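You operate a simulated robot arm through the tools that you are given. There is no shell and no other tool. Be economical: measure what you need, move in short steps, check, and stop when the job is done.

You are at the controls of a simulated robot arm. One attempt, no reset.

JOB
Take the pouring basin and put it on the aluminium plate.

It is judged by the outcome, as a careful person would: the job done as asked, and still so three seconds after it is handed in. It fails if anything else is knocked over, pushed out of place, dropped, spilled or broken.

ROBOT AND FRAMES
A 6-joint arm with a two-finger parallel gripper, fixed in place. Base frame: the origin is at the foot of the arm, x ahead of it, y to its left, z up; the work surface is at about z = 860. Units: mm, degrees, N and s.
With the tool pointing down near the work surface it reaches from about 260 to 680 mm from the base axis. Its first joint turns from -66.0 to 66.0 degrees. Payload 2.9 kg.
The TCP is the grasp point between the finger pads, 30 mm short of the fingertips. In the tool frame z runs along the fingers and y along their closing line. Largest opening 110 mm; finger width 20, thickness 10; the body of the gripper, 48 by 112 mm, starts 55 mm behind the TCP.
Orientation is that of the tool frame in the base frame, as [roll, pitch, yaw] about the fixed x, y, z axes, in that order (R = Rz(yaw) Ry(pitch) Rx(roll)). With the fingers straight down and closing along the base's y, the tool's x points along the base's -x, its y along +y and its z along -z.

CONTROLS
- The arm moves only by the tool arm_command. Its argument "rows" is a list of rows, each an object (a shift or turn left out is 0, a gripper value left out holds the last) with "delta_pos": the shift along the tool's x, y, z in units of 200 mm (1.0 is 200 mm), a list of three; "dr": the turn, a rotation vector about the tool's x, y, z in units of 120 degrees (1.0 is 120 degrees), a list of three; "grip": the gripper command, from -1 (shut) to 1 (fully open), values between in proportion. In form: [{"delta_pos": [x, y, z], "dr": [rx, ry, rz], "grip": grip}, ...]. A call has 1 to 12 rows; each row is the pose to reach, as a shift and turn from the pose commanded when the call began, along the tool's axes at that moment. A call with a number of a shift or a turn outside -1 to 1 is refused whole. Each row takes 0.2 s and may step no farther than 50 mm and 8.6 degrees from the row before; otherwise, or with a gripper value out of range, the whole call is refused. A pose out of reach is approached as far as the arm can. The call stops where the force on the tool passes 40 N (or 10 N more than at its start, if that is more) or the arm is blocked; 0.2 s more then pass. Each finger travels about 108 mm/s and halts on what it meets, pressing with about 32 N; the grip force reading is that of the motor and also rises with nothing between the fingers. The clock runs only during rows and for 0.2 s after the last one: add rows that repeat a pose to give the fingers time. It gives the time, the measured TCP pose, the force on the tool (base axes), the opening and the grip force at its end, in the units of the frame above (readings bear some noise), and new pictures: "show" is both (left out), scene, wrist or none.
- Cameras (640 x 400 px; columns grow to the right, rows downward): "scene" is fixed at [97.6, 443.6, 1368.6]; the picture's right is [-0.51, -0.86, 0.00], its down [-0.55, 0.32, -0.77] and it looks along [0.67, -0.39, -0.63] (base axes); focal length 319 px, centre (320, 200). "wrist" rides on the gripper at [-36, 0, -57] in the tool frame; the picture's right is [0.00, -1.00, 0.00], its down [0.97, 0.00, -0.24] and it looks along [0.24, 0.00, 0.97] (tool axes); focal length 218 px, centre (320, 200).
- point_at(camera, pixels): for up to 12 pixels [column, row] of the newest picture of that camera ("zoom" is the newest enlarged one), the place [x, y, z] in the base frame of the surface seen there, good to about 3 mm, but the place of the scene camera against the robot may be out by one fixed shift of up to 25 mm in any direction. The clock stands still meanwhile.
- enlarge(camera, box): a new picture of the part [left, top, right, bottom] of that camera's present view, enlarged. The clock stands still meanwhile.
- finish_job(): hands the job in; it is judged then, once.

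Go step by step. Measure first, check grasps and placings, and put right what went wrong. The budget is 60 turns and 120 pictures, counting those below and the enlarged ones. Unless the task says otherwise, let go and move clear before handing in, and close with one line.

The tools are called as name(argument=value, ...) on one line, values as JSON. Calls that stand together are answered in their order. arm_command: Moves the arm, as the interface text tells. Its arguments: {"type":"object","properties":{"rows":{"type":"array","items":{"type":"object","properties":{"delta_pos":{"type":"array","items":{"type":"number"}},"dr":{"type":"array","items":{"type":"number"}},"grip":{"type":"number"}}}},"show":{"type":"string","enum":["both","scene","wrist","none"]}},"required":["rows"]} The other tools are called the same way: point_at (camera, pixels) gives the place of the surface under pixels of a picture; enlarge (camera, box) takes an enlarged picture of a part of a camera's view; finish_job () hands the job in.

At the start:

```text
time: 0.0
tcp_pos: [388.5, 91.5, 1086.3]
orientation: [-180.0, 0.0, 180.0]
contact_force: [1.5, 0.2, 0.1]
opening: 110.2
finger_force: 0.0
```

scene: 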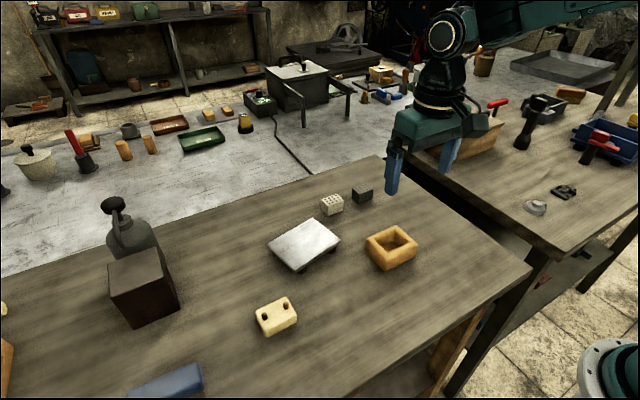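
wrist: 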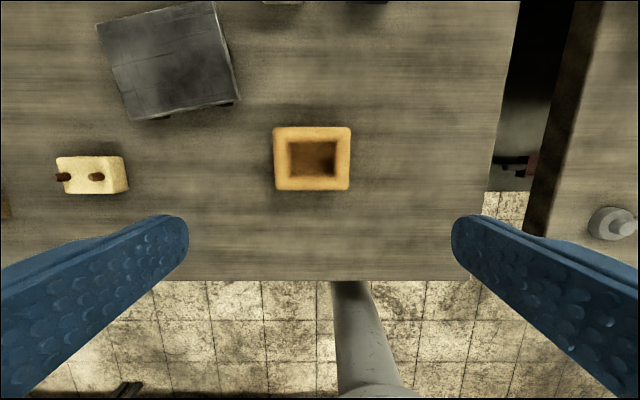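

The orange hollow box (scene 392,248; wrist 312,158) looks like the pouring basin, and the silver slab (scene 303,243; wrist 168,60) like the aluminium plate. I'll measure both.

point_at(camera="wrist", pixels=[[276, 130], [348, 130], [276, 187], [348, 187], [312, 158], [98, 25], [213, 3], [238, 100], [138, 118], [170, 60], [312, 115], [312, 200]])

point_at(camera="scene", pixels=[[303, 243], [270, 243], [312, 220], [340, 238], [297, 268], [392, 248], [367, 240], [390, 228], [416, 242], [384, 258], [275, 316], [332, 204]])

enlarge(camera="scene", box=[240, 170, 440, 295])

```text
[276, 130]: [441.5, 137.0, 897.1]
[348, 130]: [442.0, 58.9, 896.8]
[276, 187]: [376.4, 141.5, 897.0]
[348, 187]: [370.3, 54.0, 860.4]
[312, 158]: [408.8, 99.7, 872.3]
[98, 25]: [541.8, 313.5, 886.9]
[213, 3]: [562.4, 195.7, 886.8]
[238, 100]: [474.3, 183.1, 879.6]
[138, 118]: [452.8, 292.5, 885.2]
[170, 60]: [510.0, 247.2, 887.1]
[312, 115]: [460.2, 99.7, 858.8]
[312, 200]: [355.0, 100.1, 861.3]
```

```text
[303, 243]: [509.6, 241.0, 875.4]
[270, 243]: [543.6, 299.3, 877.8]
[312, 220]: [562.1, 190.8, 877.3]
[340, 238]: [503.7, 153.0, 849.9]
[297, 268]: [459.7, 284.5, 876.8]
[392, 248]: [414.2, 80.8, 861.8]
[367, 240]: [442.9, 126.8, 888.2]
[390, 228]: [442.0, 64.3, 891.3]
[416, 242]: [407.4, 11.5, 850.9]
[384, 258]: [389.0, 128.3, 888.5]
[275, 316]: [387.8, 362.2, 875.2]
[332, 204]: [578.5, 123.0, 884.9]
```

```text
3.20 times, centred on (340, 232) of scene
```

zoom: 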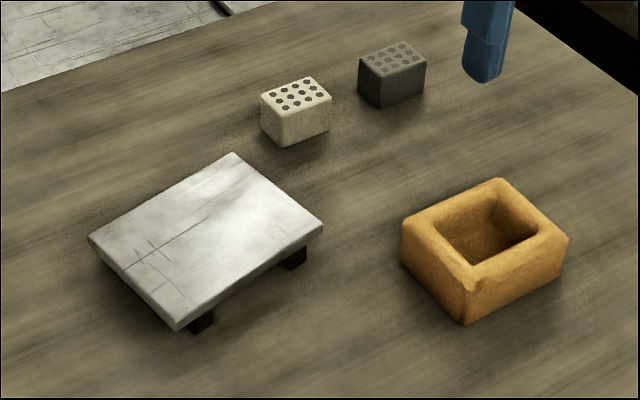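

The basin is about 68 x 82 mm, centred near (409, 98), with its top at z 897 and its floor at 872. The plate top is at z 887, centred near (508, 246) and yawed about 10°. I'll move above the basin and take a closer look.

arm_command(rows=[{"delta_pos": [-0.05, 0.016, 0.16], "grip": 1}, {"delta_pos": [-0.1025, 0.0325, 0.32]}, {"delta_pos": [-0.1025, 0.0325, 0.45]}, {"delta_pos": [-0.1025, 0.0325, 0.45]}])

```text
time: 1.0
tcp_pos: [410.5, 96.7, 996.6]
orientation: [179.9, 0.0, 180.0]
contact_force: [-0.3, -0.9, -0.6]
opening: 110.0
finger_force: 0.1
```

scene: 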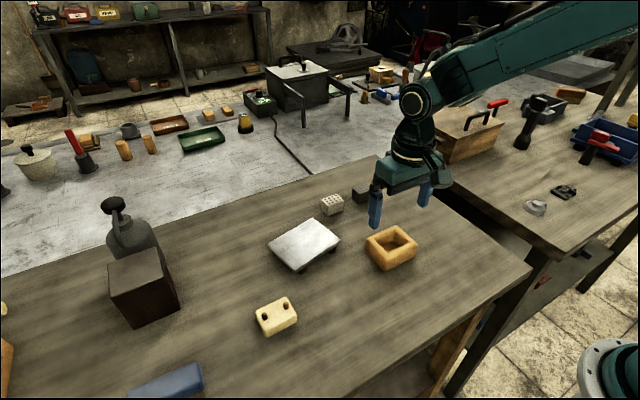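
wrist: 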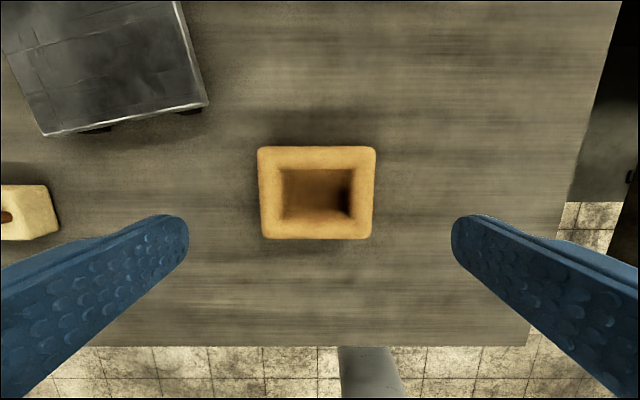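

point_at(camera="wrist", pixels=[[262, 165], [264, 225], [371, 165], [369, 225], [317, 151], [317, 233], [317, 195], [290, 148], [345, 148], [207, 104], [180, 3], [44, 132]])

enlarge(camera="wrist", box=[240, 130, 400, 250])

```text
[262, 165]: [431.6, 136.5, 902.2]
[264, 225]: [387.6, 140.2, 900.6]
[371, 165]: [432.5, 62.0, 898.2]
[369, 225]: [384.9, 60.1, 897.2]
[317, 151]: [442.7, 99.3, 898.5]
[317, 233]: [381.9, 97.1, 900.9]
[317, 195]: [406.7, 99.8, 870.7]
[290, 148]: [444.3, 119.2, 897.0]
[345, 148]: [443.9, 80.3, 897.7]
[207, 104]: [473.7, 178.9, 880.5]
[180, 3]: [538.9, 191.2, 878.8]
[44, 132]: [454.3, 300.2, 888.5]
```

```text
3.33 times, centred on (320, 190) of wrist
```

zoom: 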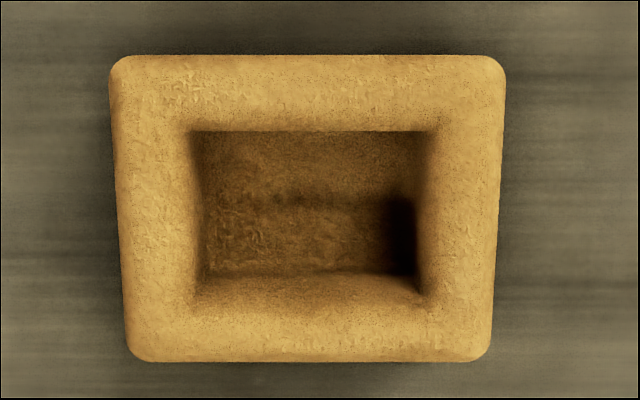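

The basin is empty and axis-aligned, centred near (410.5, 99.5). I'll go straight down astride it to TCP z of about 896, then close.

arm_command(rows=[{"delta_pos": [-0.005, 0.009, 0.15], "grip": 1}, {"delta_pos": [-0.005, 0.009, 0.3]}, {"delta_pos": [-0.005, 0.009, 0.42]}, {"delta_pos": [-0.005, 0.009, 0.5]}, {"delta_pos": [-0.005, 0.009, 0.5]}])

```text
time: 2.2
tcp_pos: [411.2, 98.8, 894.5]
orientation: [180.0, 0.0, -180.0]
contact_force: [-0.1, 0.6, 0.4]
opening: 109.8
finger_force: 0.1
```

scene: 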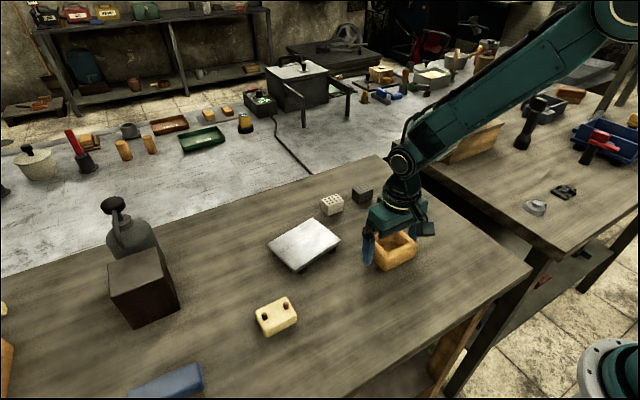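
wrist: 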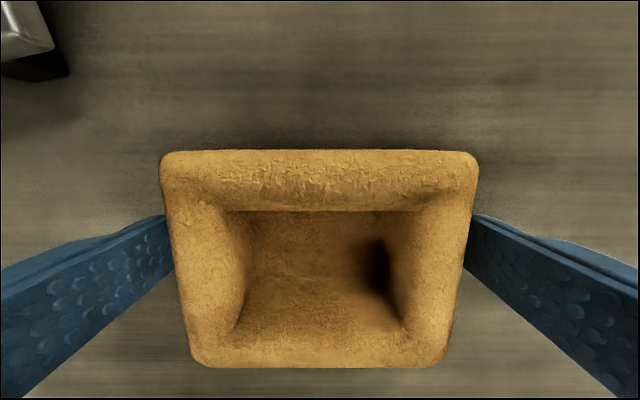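

The fingers straddle the basin evenly (pads at wrist 165,240 and 475,240). I'll close gently.

arm_command(rows=[{"grip": 0.6}, {"grip": 0.3}, {"grip": 0.1}, {"grip": -0.1}, {"grip": -0.1}], show="wrist")

```text
time: 3.4
tcp_pos: [410.1, 100.2, 894.8]
orientation: [-180.0, 0.0, 180.0]
contact_force: [0.4, 0.0, -0.2]
opening: 84.9
finger_force: 31.9
```

wrist: 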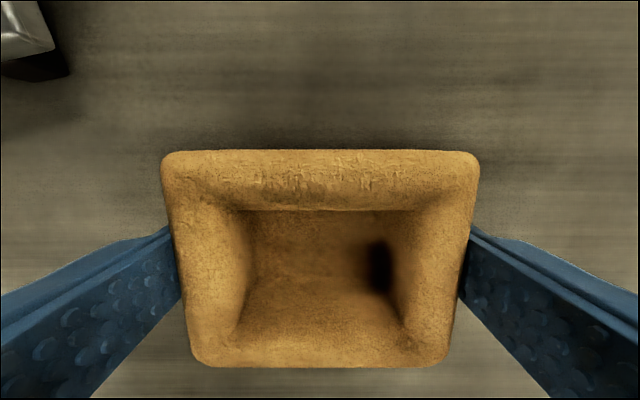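

The grip holds at 84.9 mm opening and 32 N. I'll lift slowly by a small amount and check.

arm_command(rows=[{"delta_pos": [0, 0, -0.05], "grip": -0.1}, {"delta_pos": [0, 0, -0.13]}, {"delta_pos": [0, 0, -0.25]}, {"delta_pos": [0, 0, -0.4]}, {"delta_pos": [0, 0, -0.4]}])

```text
time: 4.6
tcp_pos: [409.4, 99.8, 976.4]
orientation: [179.9, 0.1, 180.0]
contact_force: [0.3, -0.2, -1.9]
opening: 84.8
finger_force: 31.6
```

scene: 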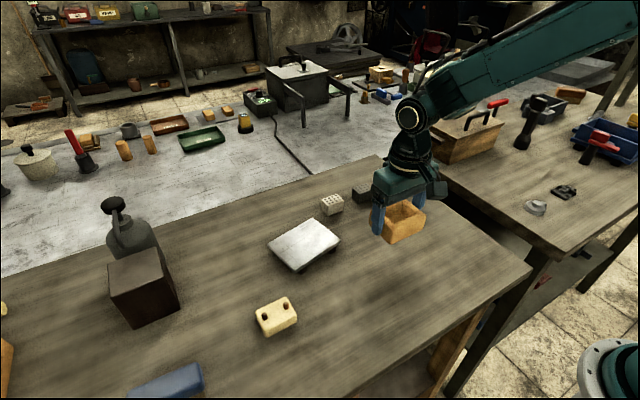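
wrist: 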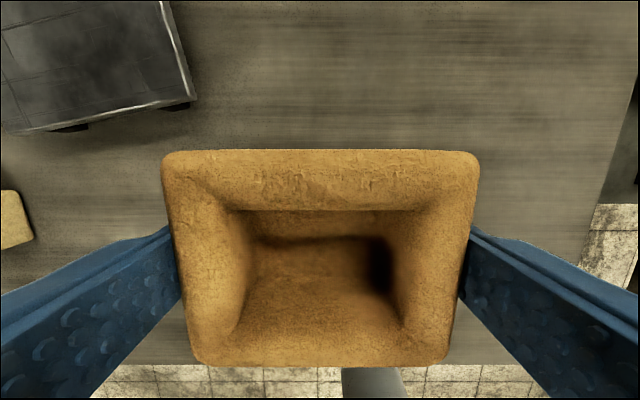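

The basin lifted cleanly with no slip. I'll carry it level to above the plate centre (508, 247), yawing +10° to match the plate.

arm_command(rows=[{"delta_pos": [-0.05, 0.075, 0], "dr": [0, 0, -0.01], "grip": -0.1}, {"delta_pos": [-0.13, 0.195, 0], "dr": [0, 0, -0.025]}, {"delta_pos": [-0.22, 0.33, 0], "dr": [0, 0, -0.04]}, {"delta_pos": [-0.31, 0.465, 0], "dr": [0, 0, -0.055]}, {"delta_pos": [-0.4, 0.6, 0], "dr": [0, 0, -0.07]}, {"delta_pos": [-0.46, 0.69, 0], "dr": [0, 0, -0.08]}, {"delta_pos": [-0.49, 0.735, 0], "dr": [0, 0, -0.0833]}, {"delta_pos": [-0.49, 0.735, 0], "dr": [0, 0, -0.0833]}])

```text
time: 6.4
tcp_pos: [508.9, 245.7, 976.9]
orientation: [179.9, 0.1, -170.0]
contact_force: [0.3, 0.1, -2.1]
opening: 84.9
finger_force: 32.0
```

scene: 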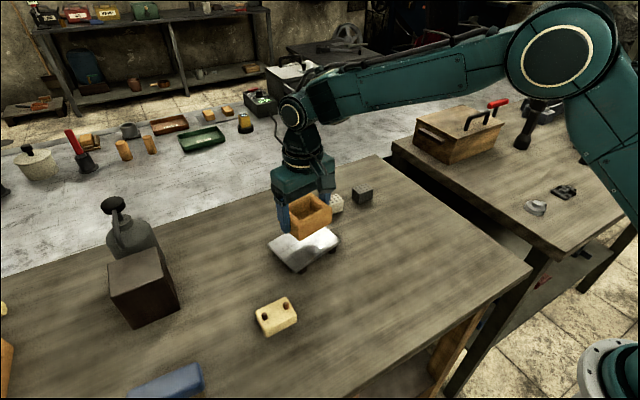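
wrist: 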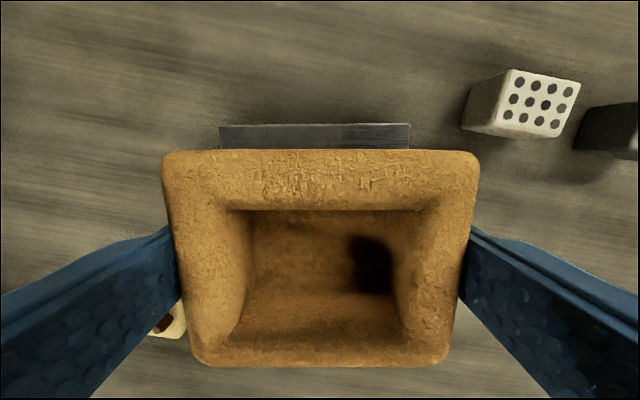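

Alignment is good: the plate's far edge (wrist 219–410, row 125) is parallel to the basin and centred on it. I'll lower most of the way.

arm_command(rows=[{"delta_pos": [0, 0.003, 0.08], "grip": -0.1}, {"delta_pos": [0, 0.003, 0.16]}, {"delta_pos": [0, 0.003, 0.21]}, {"delta_pos": [0, 0.003, 0.23]}, {"delta_pos": [0, 0.003, 0.23]}])

enlarge(camera="scene", box=[240, 170, 400, 290])

point_at(camera="wrist", pixels=[[225, 132], [400, 132], [300, 152], [350, 152]])

```text
time: 7.6
tcp_pos: [508.1, 246.3, 930.2]
orientation: [180.0, 0.0, -170.0]
contact_force: [-0.4, 0.3, -2.0]
opening: 84.8
finger_force: 31.7
```

scene: 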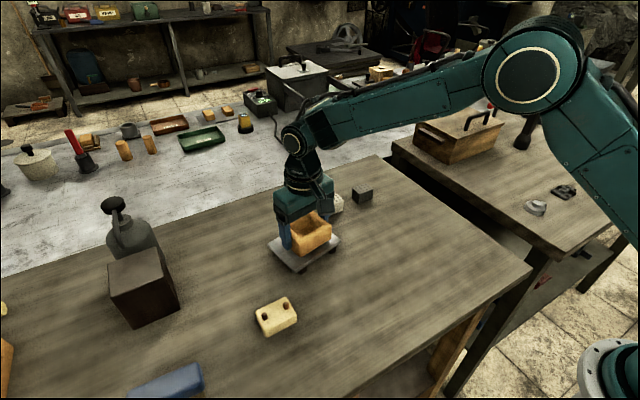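
wrist: 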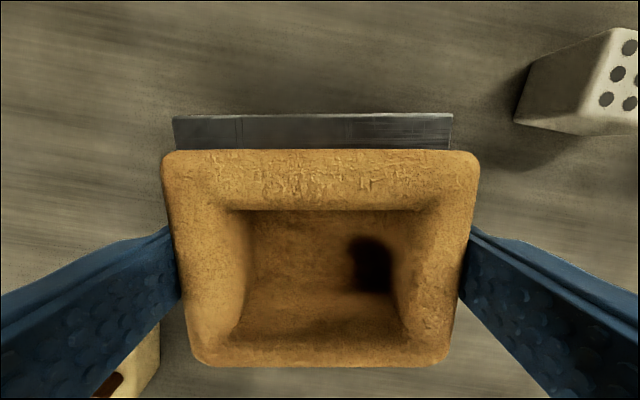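

```text
3.33 times, centred on (320, 230) of scene
```

zoom: 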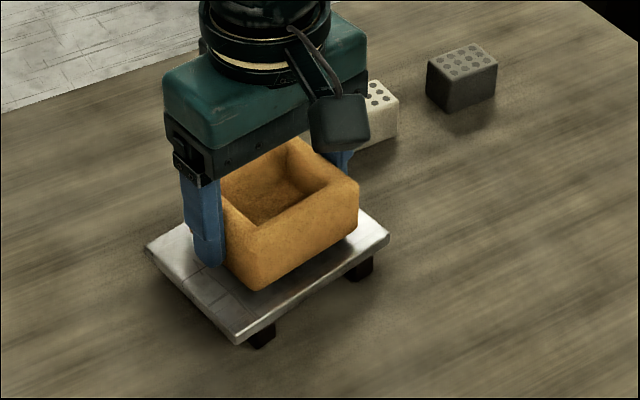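

```text
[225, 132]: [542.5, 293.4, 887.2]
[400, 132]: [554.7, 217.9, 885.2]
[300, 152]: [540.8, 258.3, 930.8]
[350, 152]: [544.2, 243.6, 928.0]
```

The basin sits over the plate centre with about 8 mm to go. I'll lower in small steps and watch the force.

arm_command(rows=[{"delta_pos": [0, 0, 0.01], "grip": -0.1}, {"delta_pos": [0, 0, 0.02]}, {"delta_pos": [0, 0, 0.028]}, {"delta_pos": [0, 0, 0.034]}, {"delta_pos": [0, 0, 0.034]}], show="none")

enlarge(camera="scene", box=[260, 190, 360, 280])

```text
time: 8.8
tcp_pos: [508.1, 247.0, 923.0]
orientation: [180.0, 0.0, -170.0]
contact_force: [-0.3, 0.1, -1.2]
opening: 85.0
finger_force: 31.8
```

```text
4.44 times, centred on (310, 235) of scene
```

zoom: 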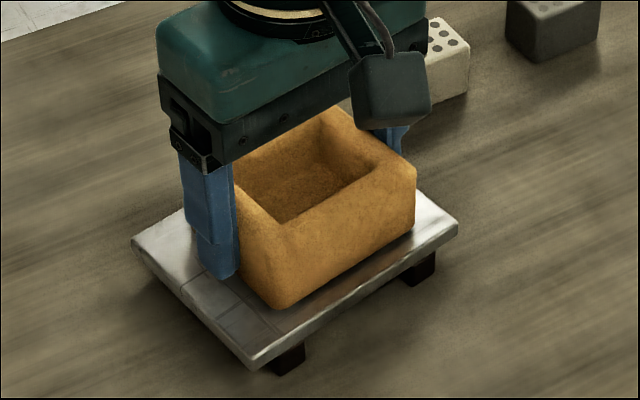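

The basin is about 1–2 mm above the plate, or just touching it (force -1.2 N). I'll take a couple of very small steps down.

arm_command(rows=[{"delta_pos": [0, 0, 0.003], "grip": -0.1}, {"delta_pos": [0, 0, 0.006]}, {"delta_pos": [0, 0, 0.006]}], show="none")

```text
time: 9.6
tcp_pos: [508.6, 246.3, 921.8]
orientation: [180.0, -0.1, -170.0]
contact_force: [-0.4, -0.2, -1.6]
opening: 85.1
finger_force: 31.8
```

arm_command(rows=[{"delta_pos": [0, 0, 0.003], "grip": -0.1}, {"delta_pos": [0, 0, 0.006]}, {"delta_pos": [0, 0, 0.006]}], show="none")

```text
time: 10.4
tcp_pos: [507.9, 247.4, 922.6]
orientation: [179.9, 0.2, -170.0]
contact_force: [-3.4, 0.2, 10.4]
opening: 84.9
finger_force: 31.8
```

The force is now +10 N, so the basin is resting on the plate. I'll open slowly, wait, and check before rising.

arm_command(rows=[{"delta_pos": [0, 0, -0.003], "grip": -0.1}, {"delta_pos": [0, 0, -0.003], "grip": 0.6}, {"delta_pos": [0, 0, -0.003], "grip": 0.8}, {"delta_pos": [0, 0, -0.003], "grip": 1}, {"delta_pos": [0, 0, -0.003], "grip": 1}])

```text
time: 11.6
tcp_pos: [507.9, 246.5, 922.6]
orientation: [-180.0, 0.1, -170.1]
contact_force: [-0.4, 0.1, 0.2]
opening: 110.1
finger_force: 0.1
```

scene: 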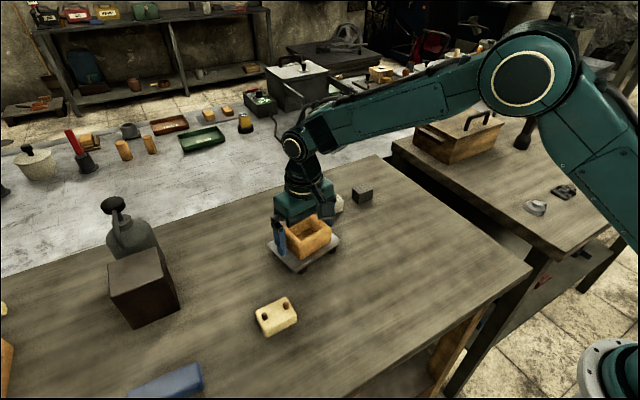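
wrist: 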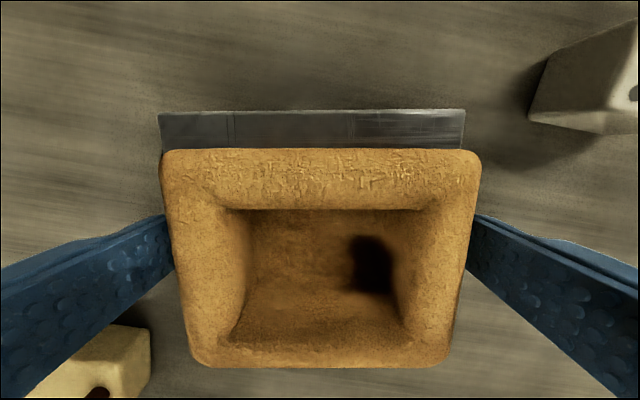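

The fingers are clear on both sides and the basin rests on the plate. I'll rise straight up and check.

arm_command(rows=[{"delta_pos": [0, 0, -0.08], "grip": 1}, {"delta_pos": [0, 0, -0.25]}, {"delta_pos": [0, 0, -0.45]}, {"delta_pos": [0, 0, -0.65]}, {"delta_pos": [0, 0, -0.65]}])

enlarge(camera="scene", box=[240, 170, 400, 290])

```text
time: 12.8
tcp_pos: [507.9, 246.3, 1051.4]
orientation: [180.0, 0.0, -170.0]
contact_force: [0.3, -0.5, -1.0]
opening: 109.9
finger_force: 0.1
```

scene: 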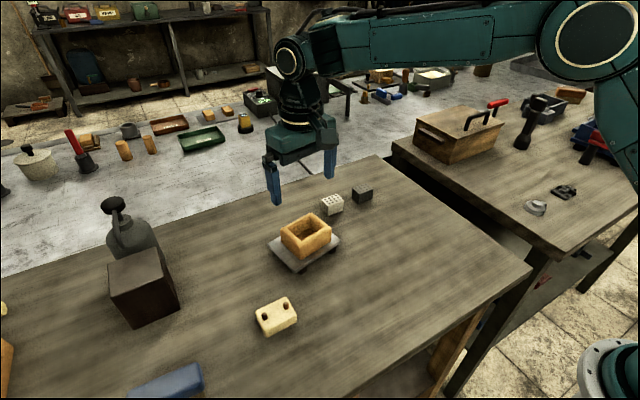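
wrist: 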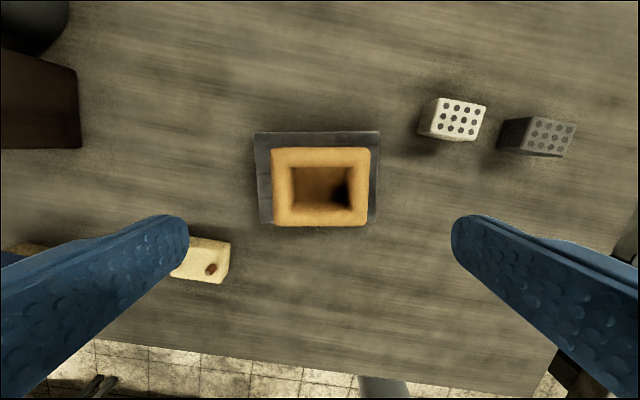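

```text
3.33 times, centred on (320, 230) of scene
```

zoom: 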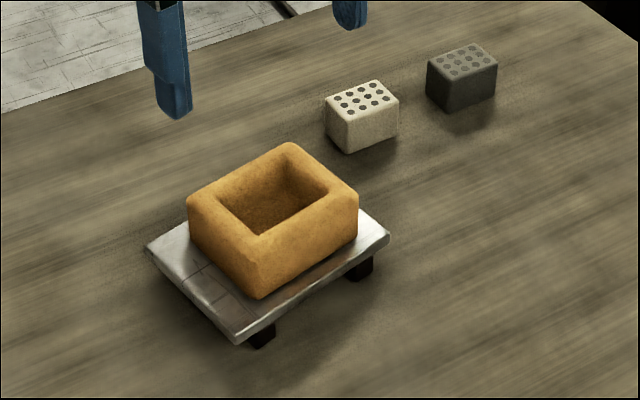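

The basin rests flat and centred on the plate (zoom 270,220), nothing else has moved, and the gripper is clear. I'm handing in.

finish_job()

```text
The job is handed in.
```

The pouring basin is on the aluminium plate, centred and flat, and nothing else in view was moved.
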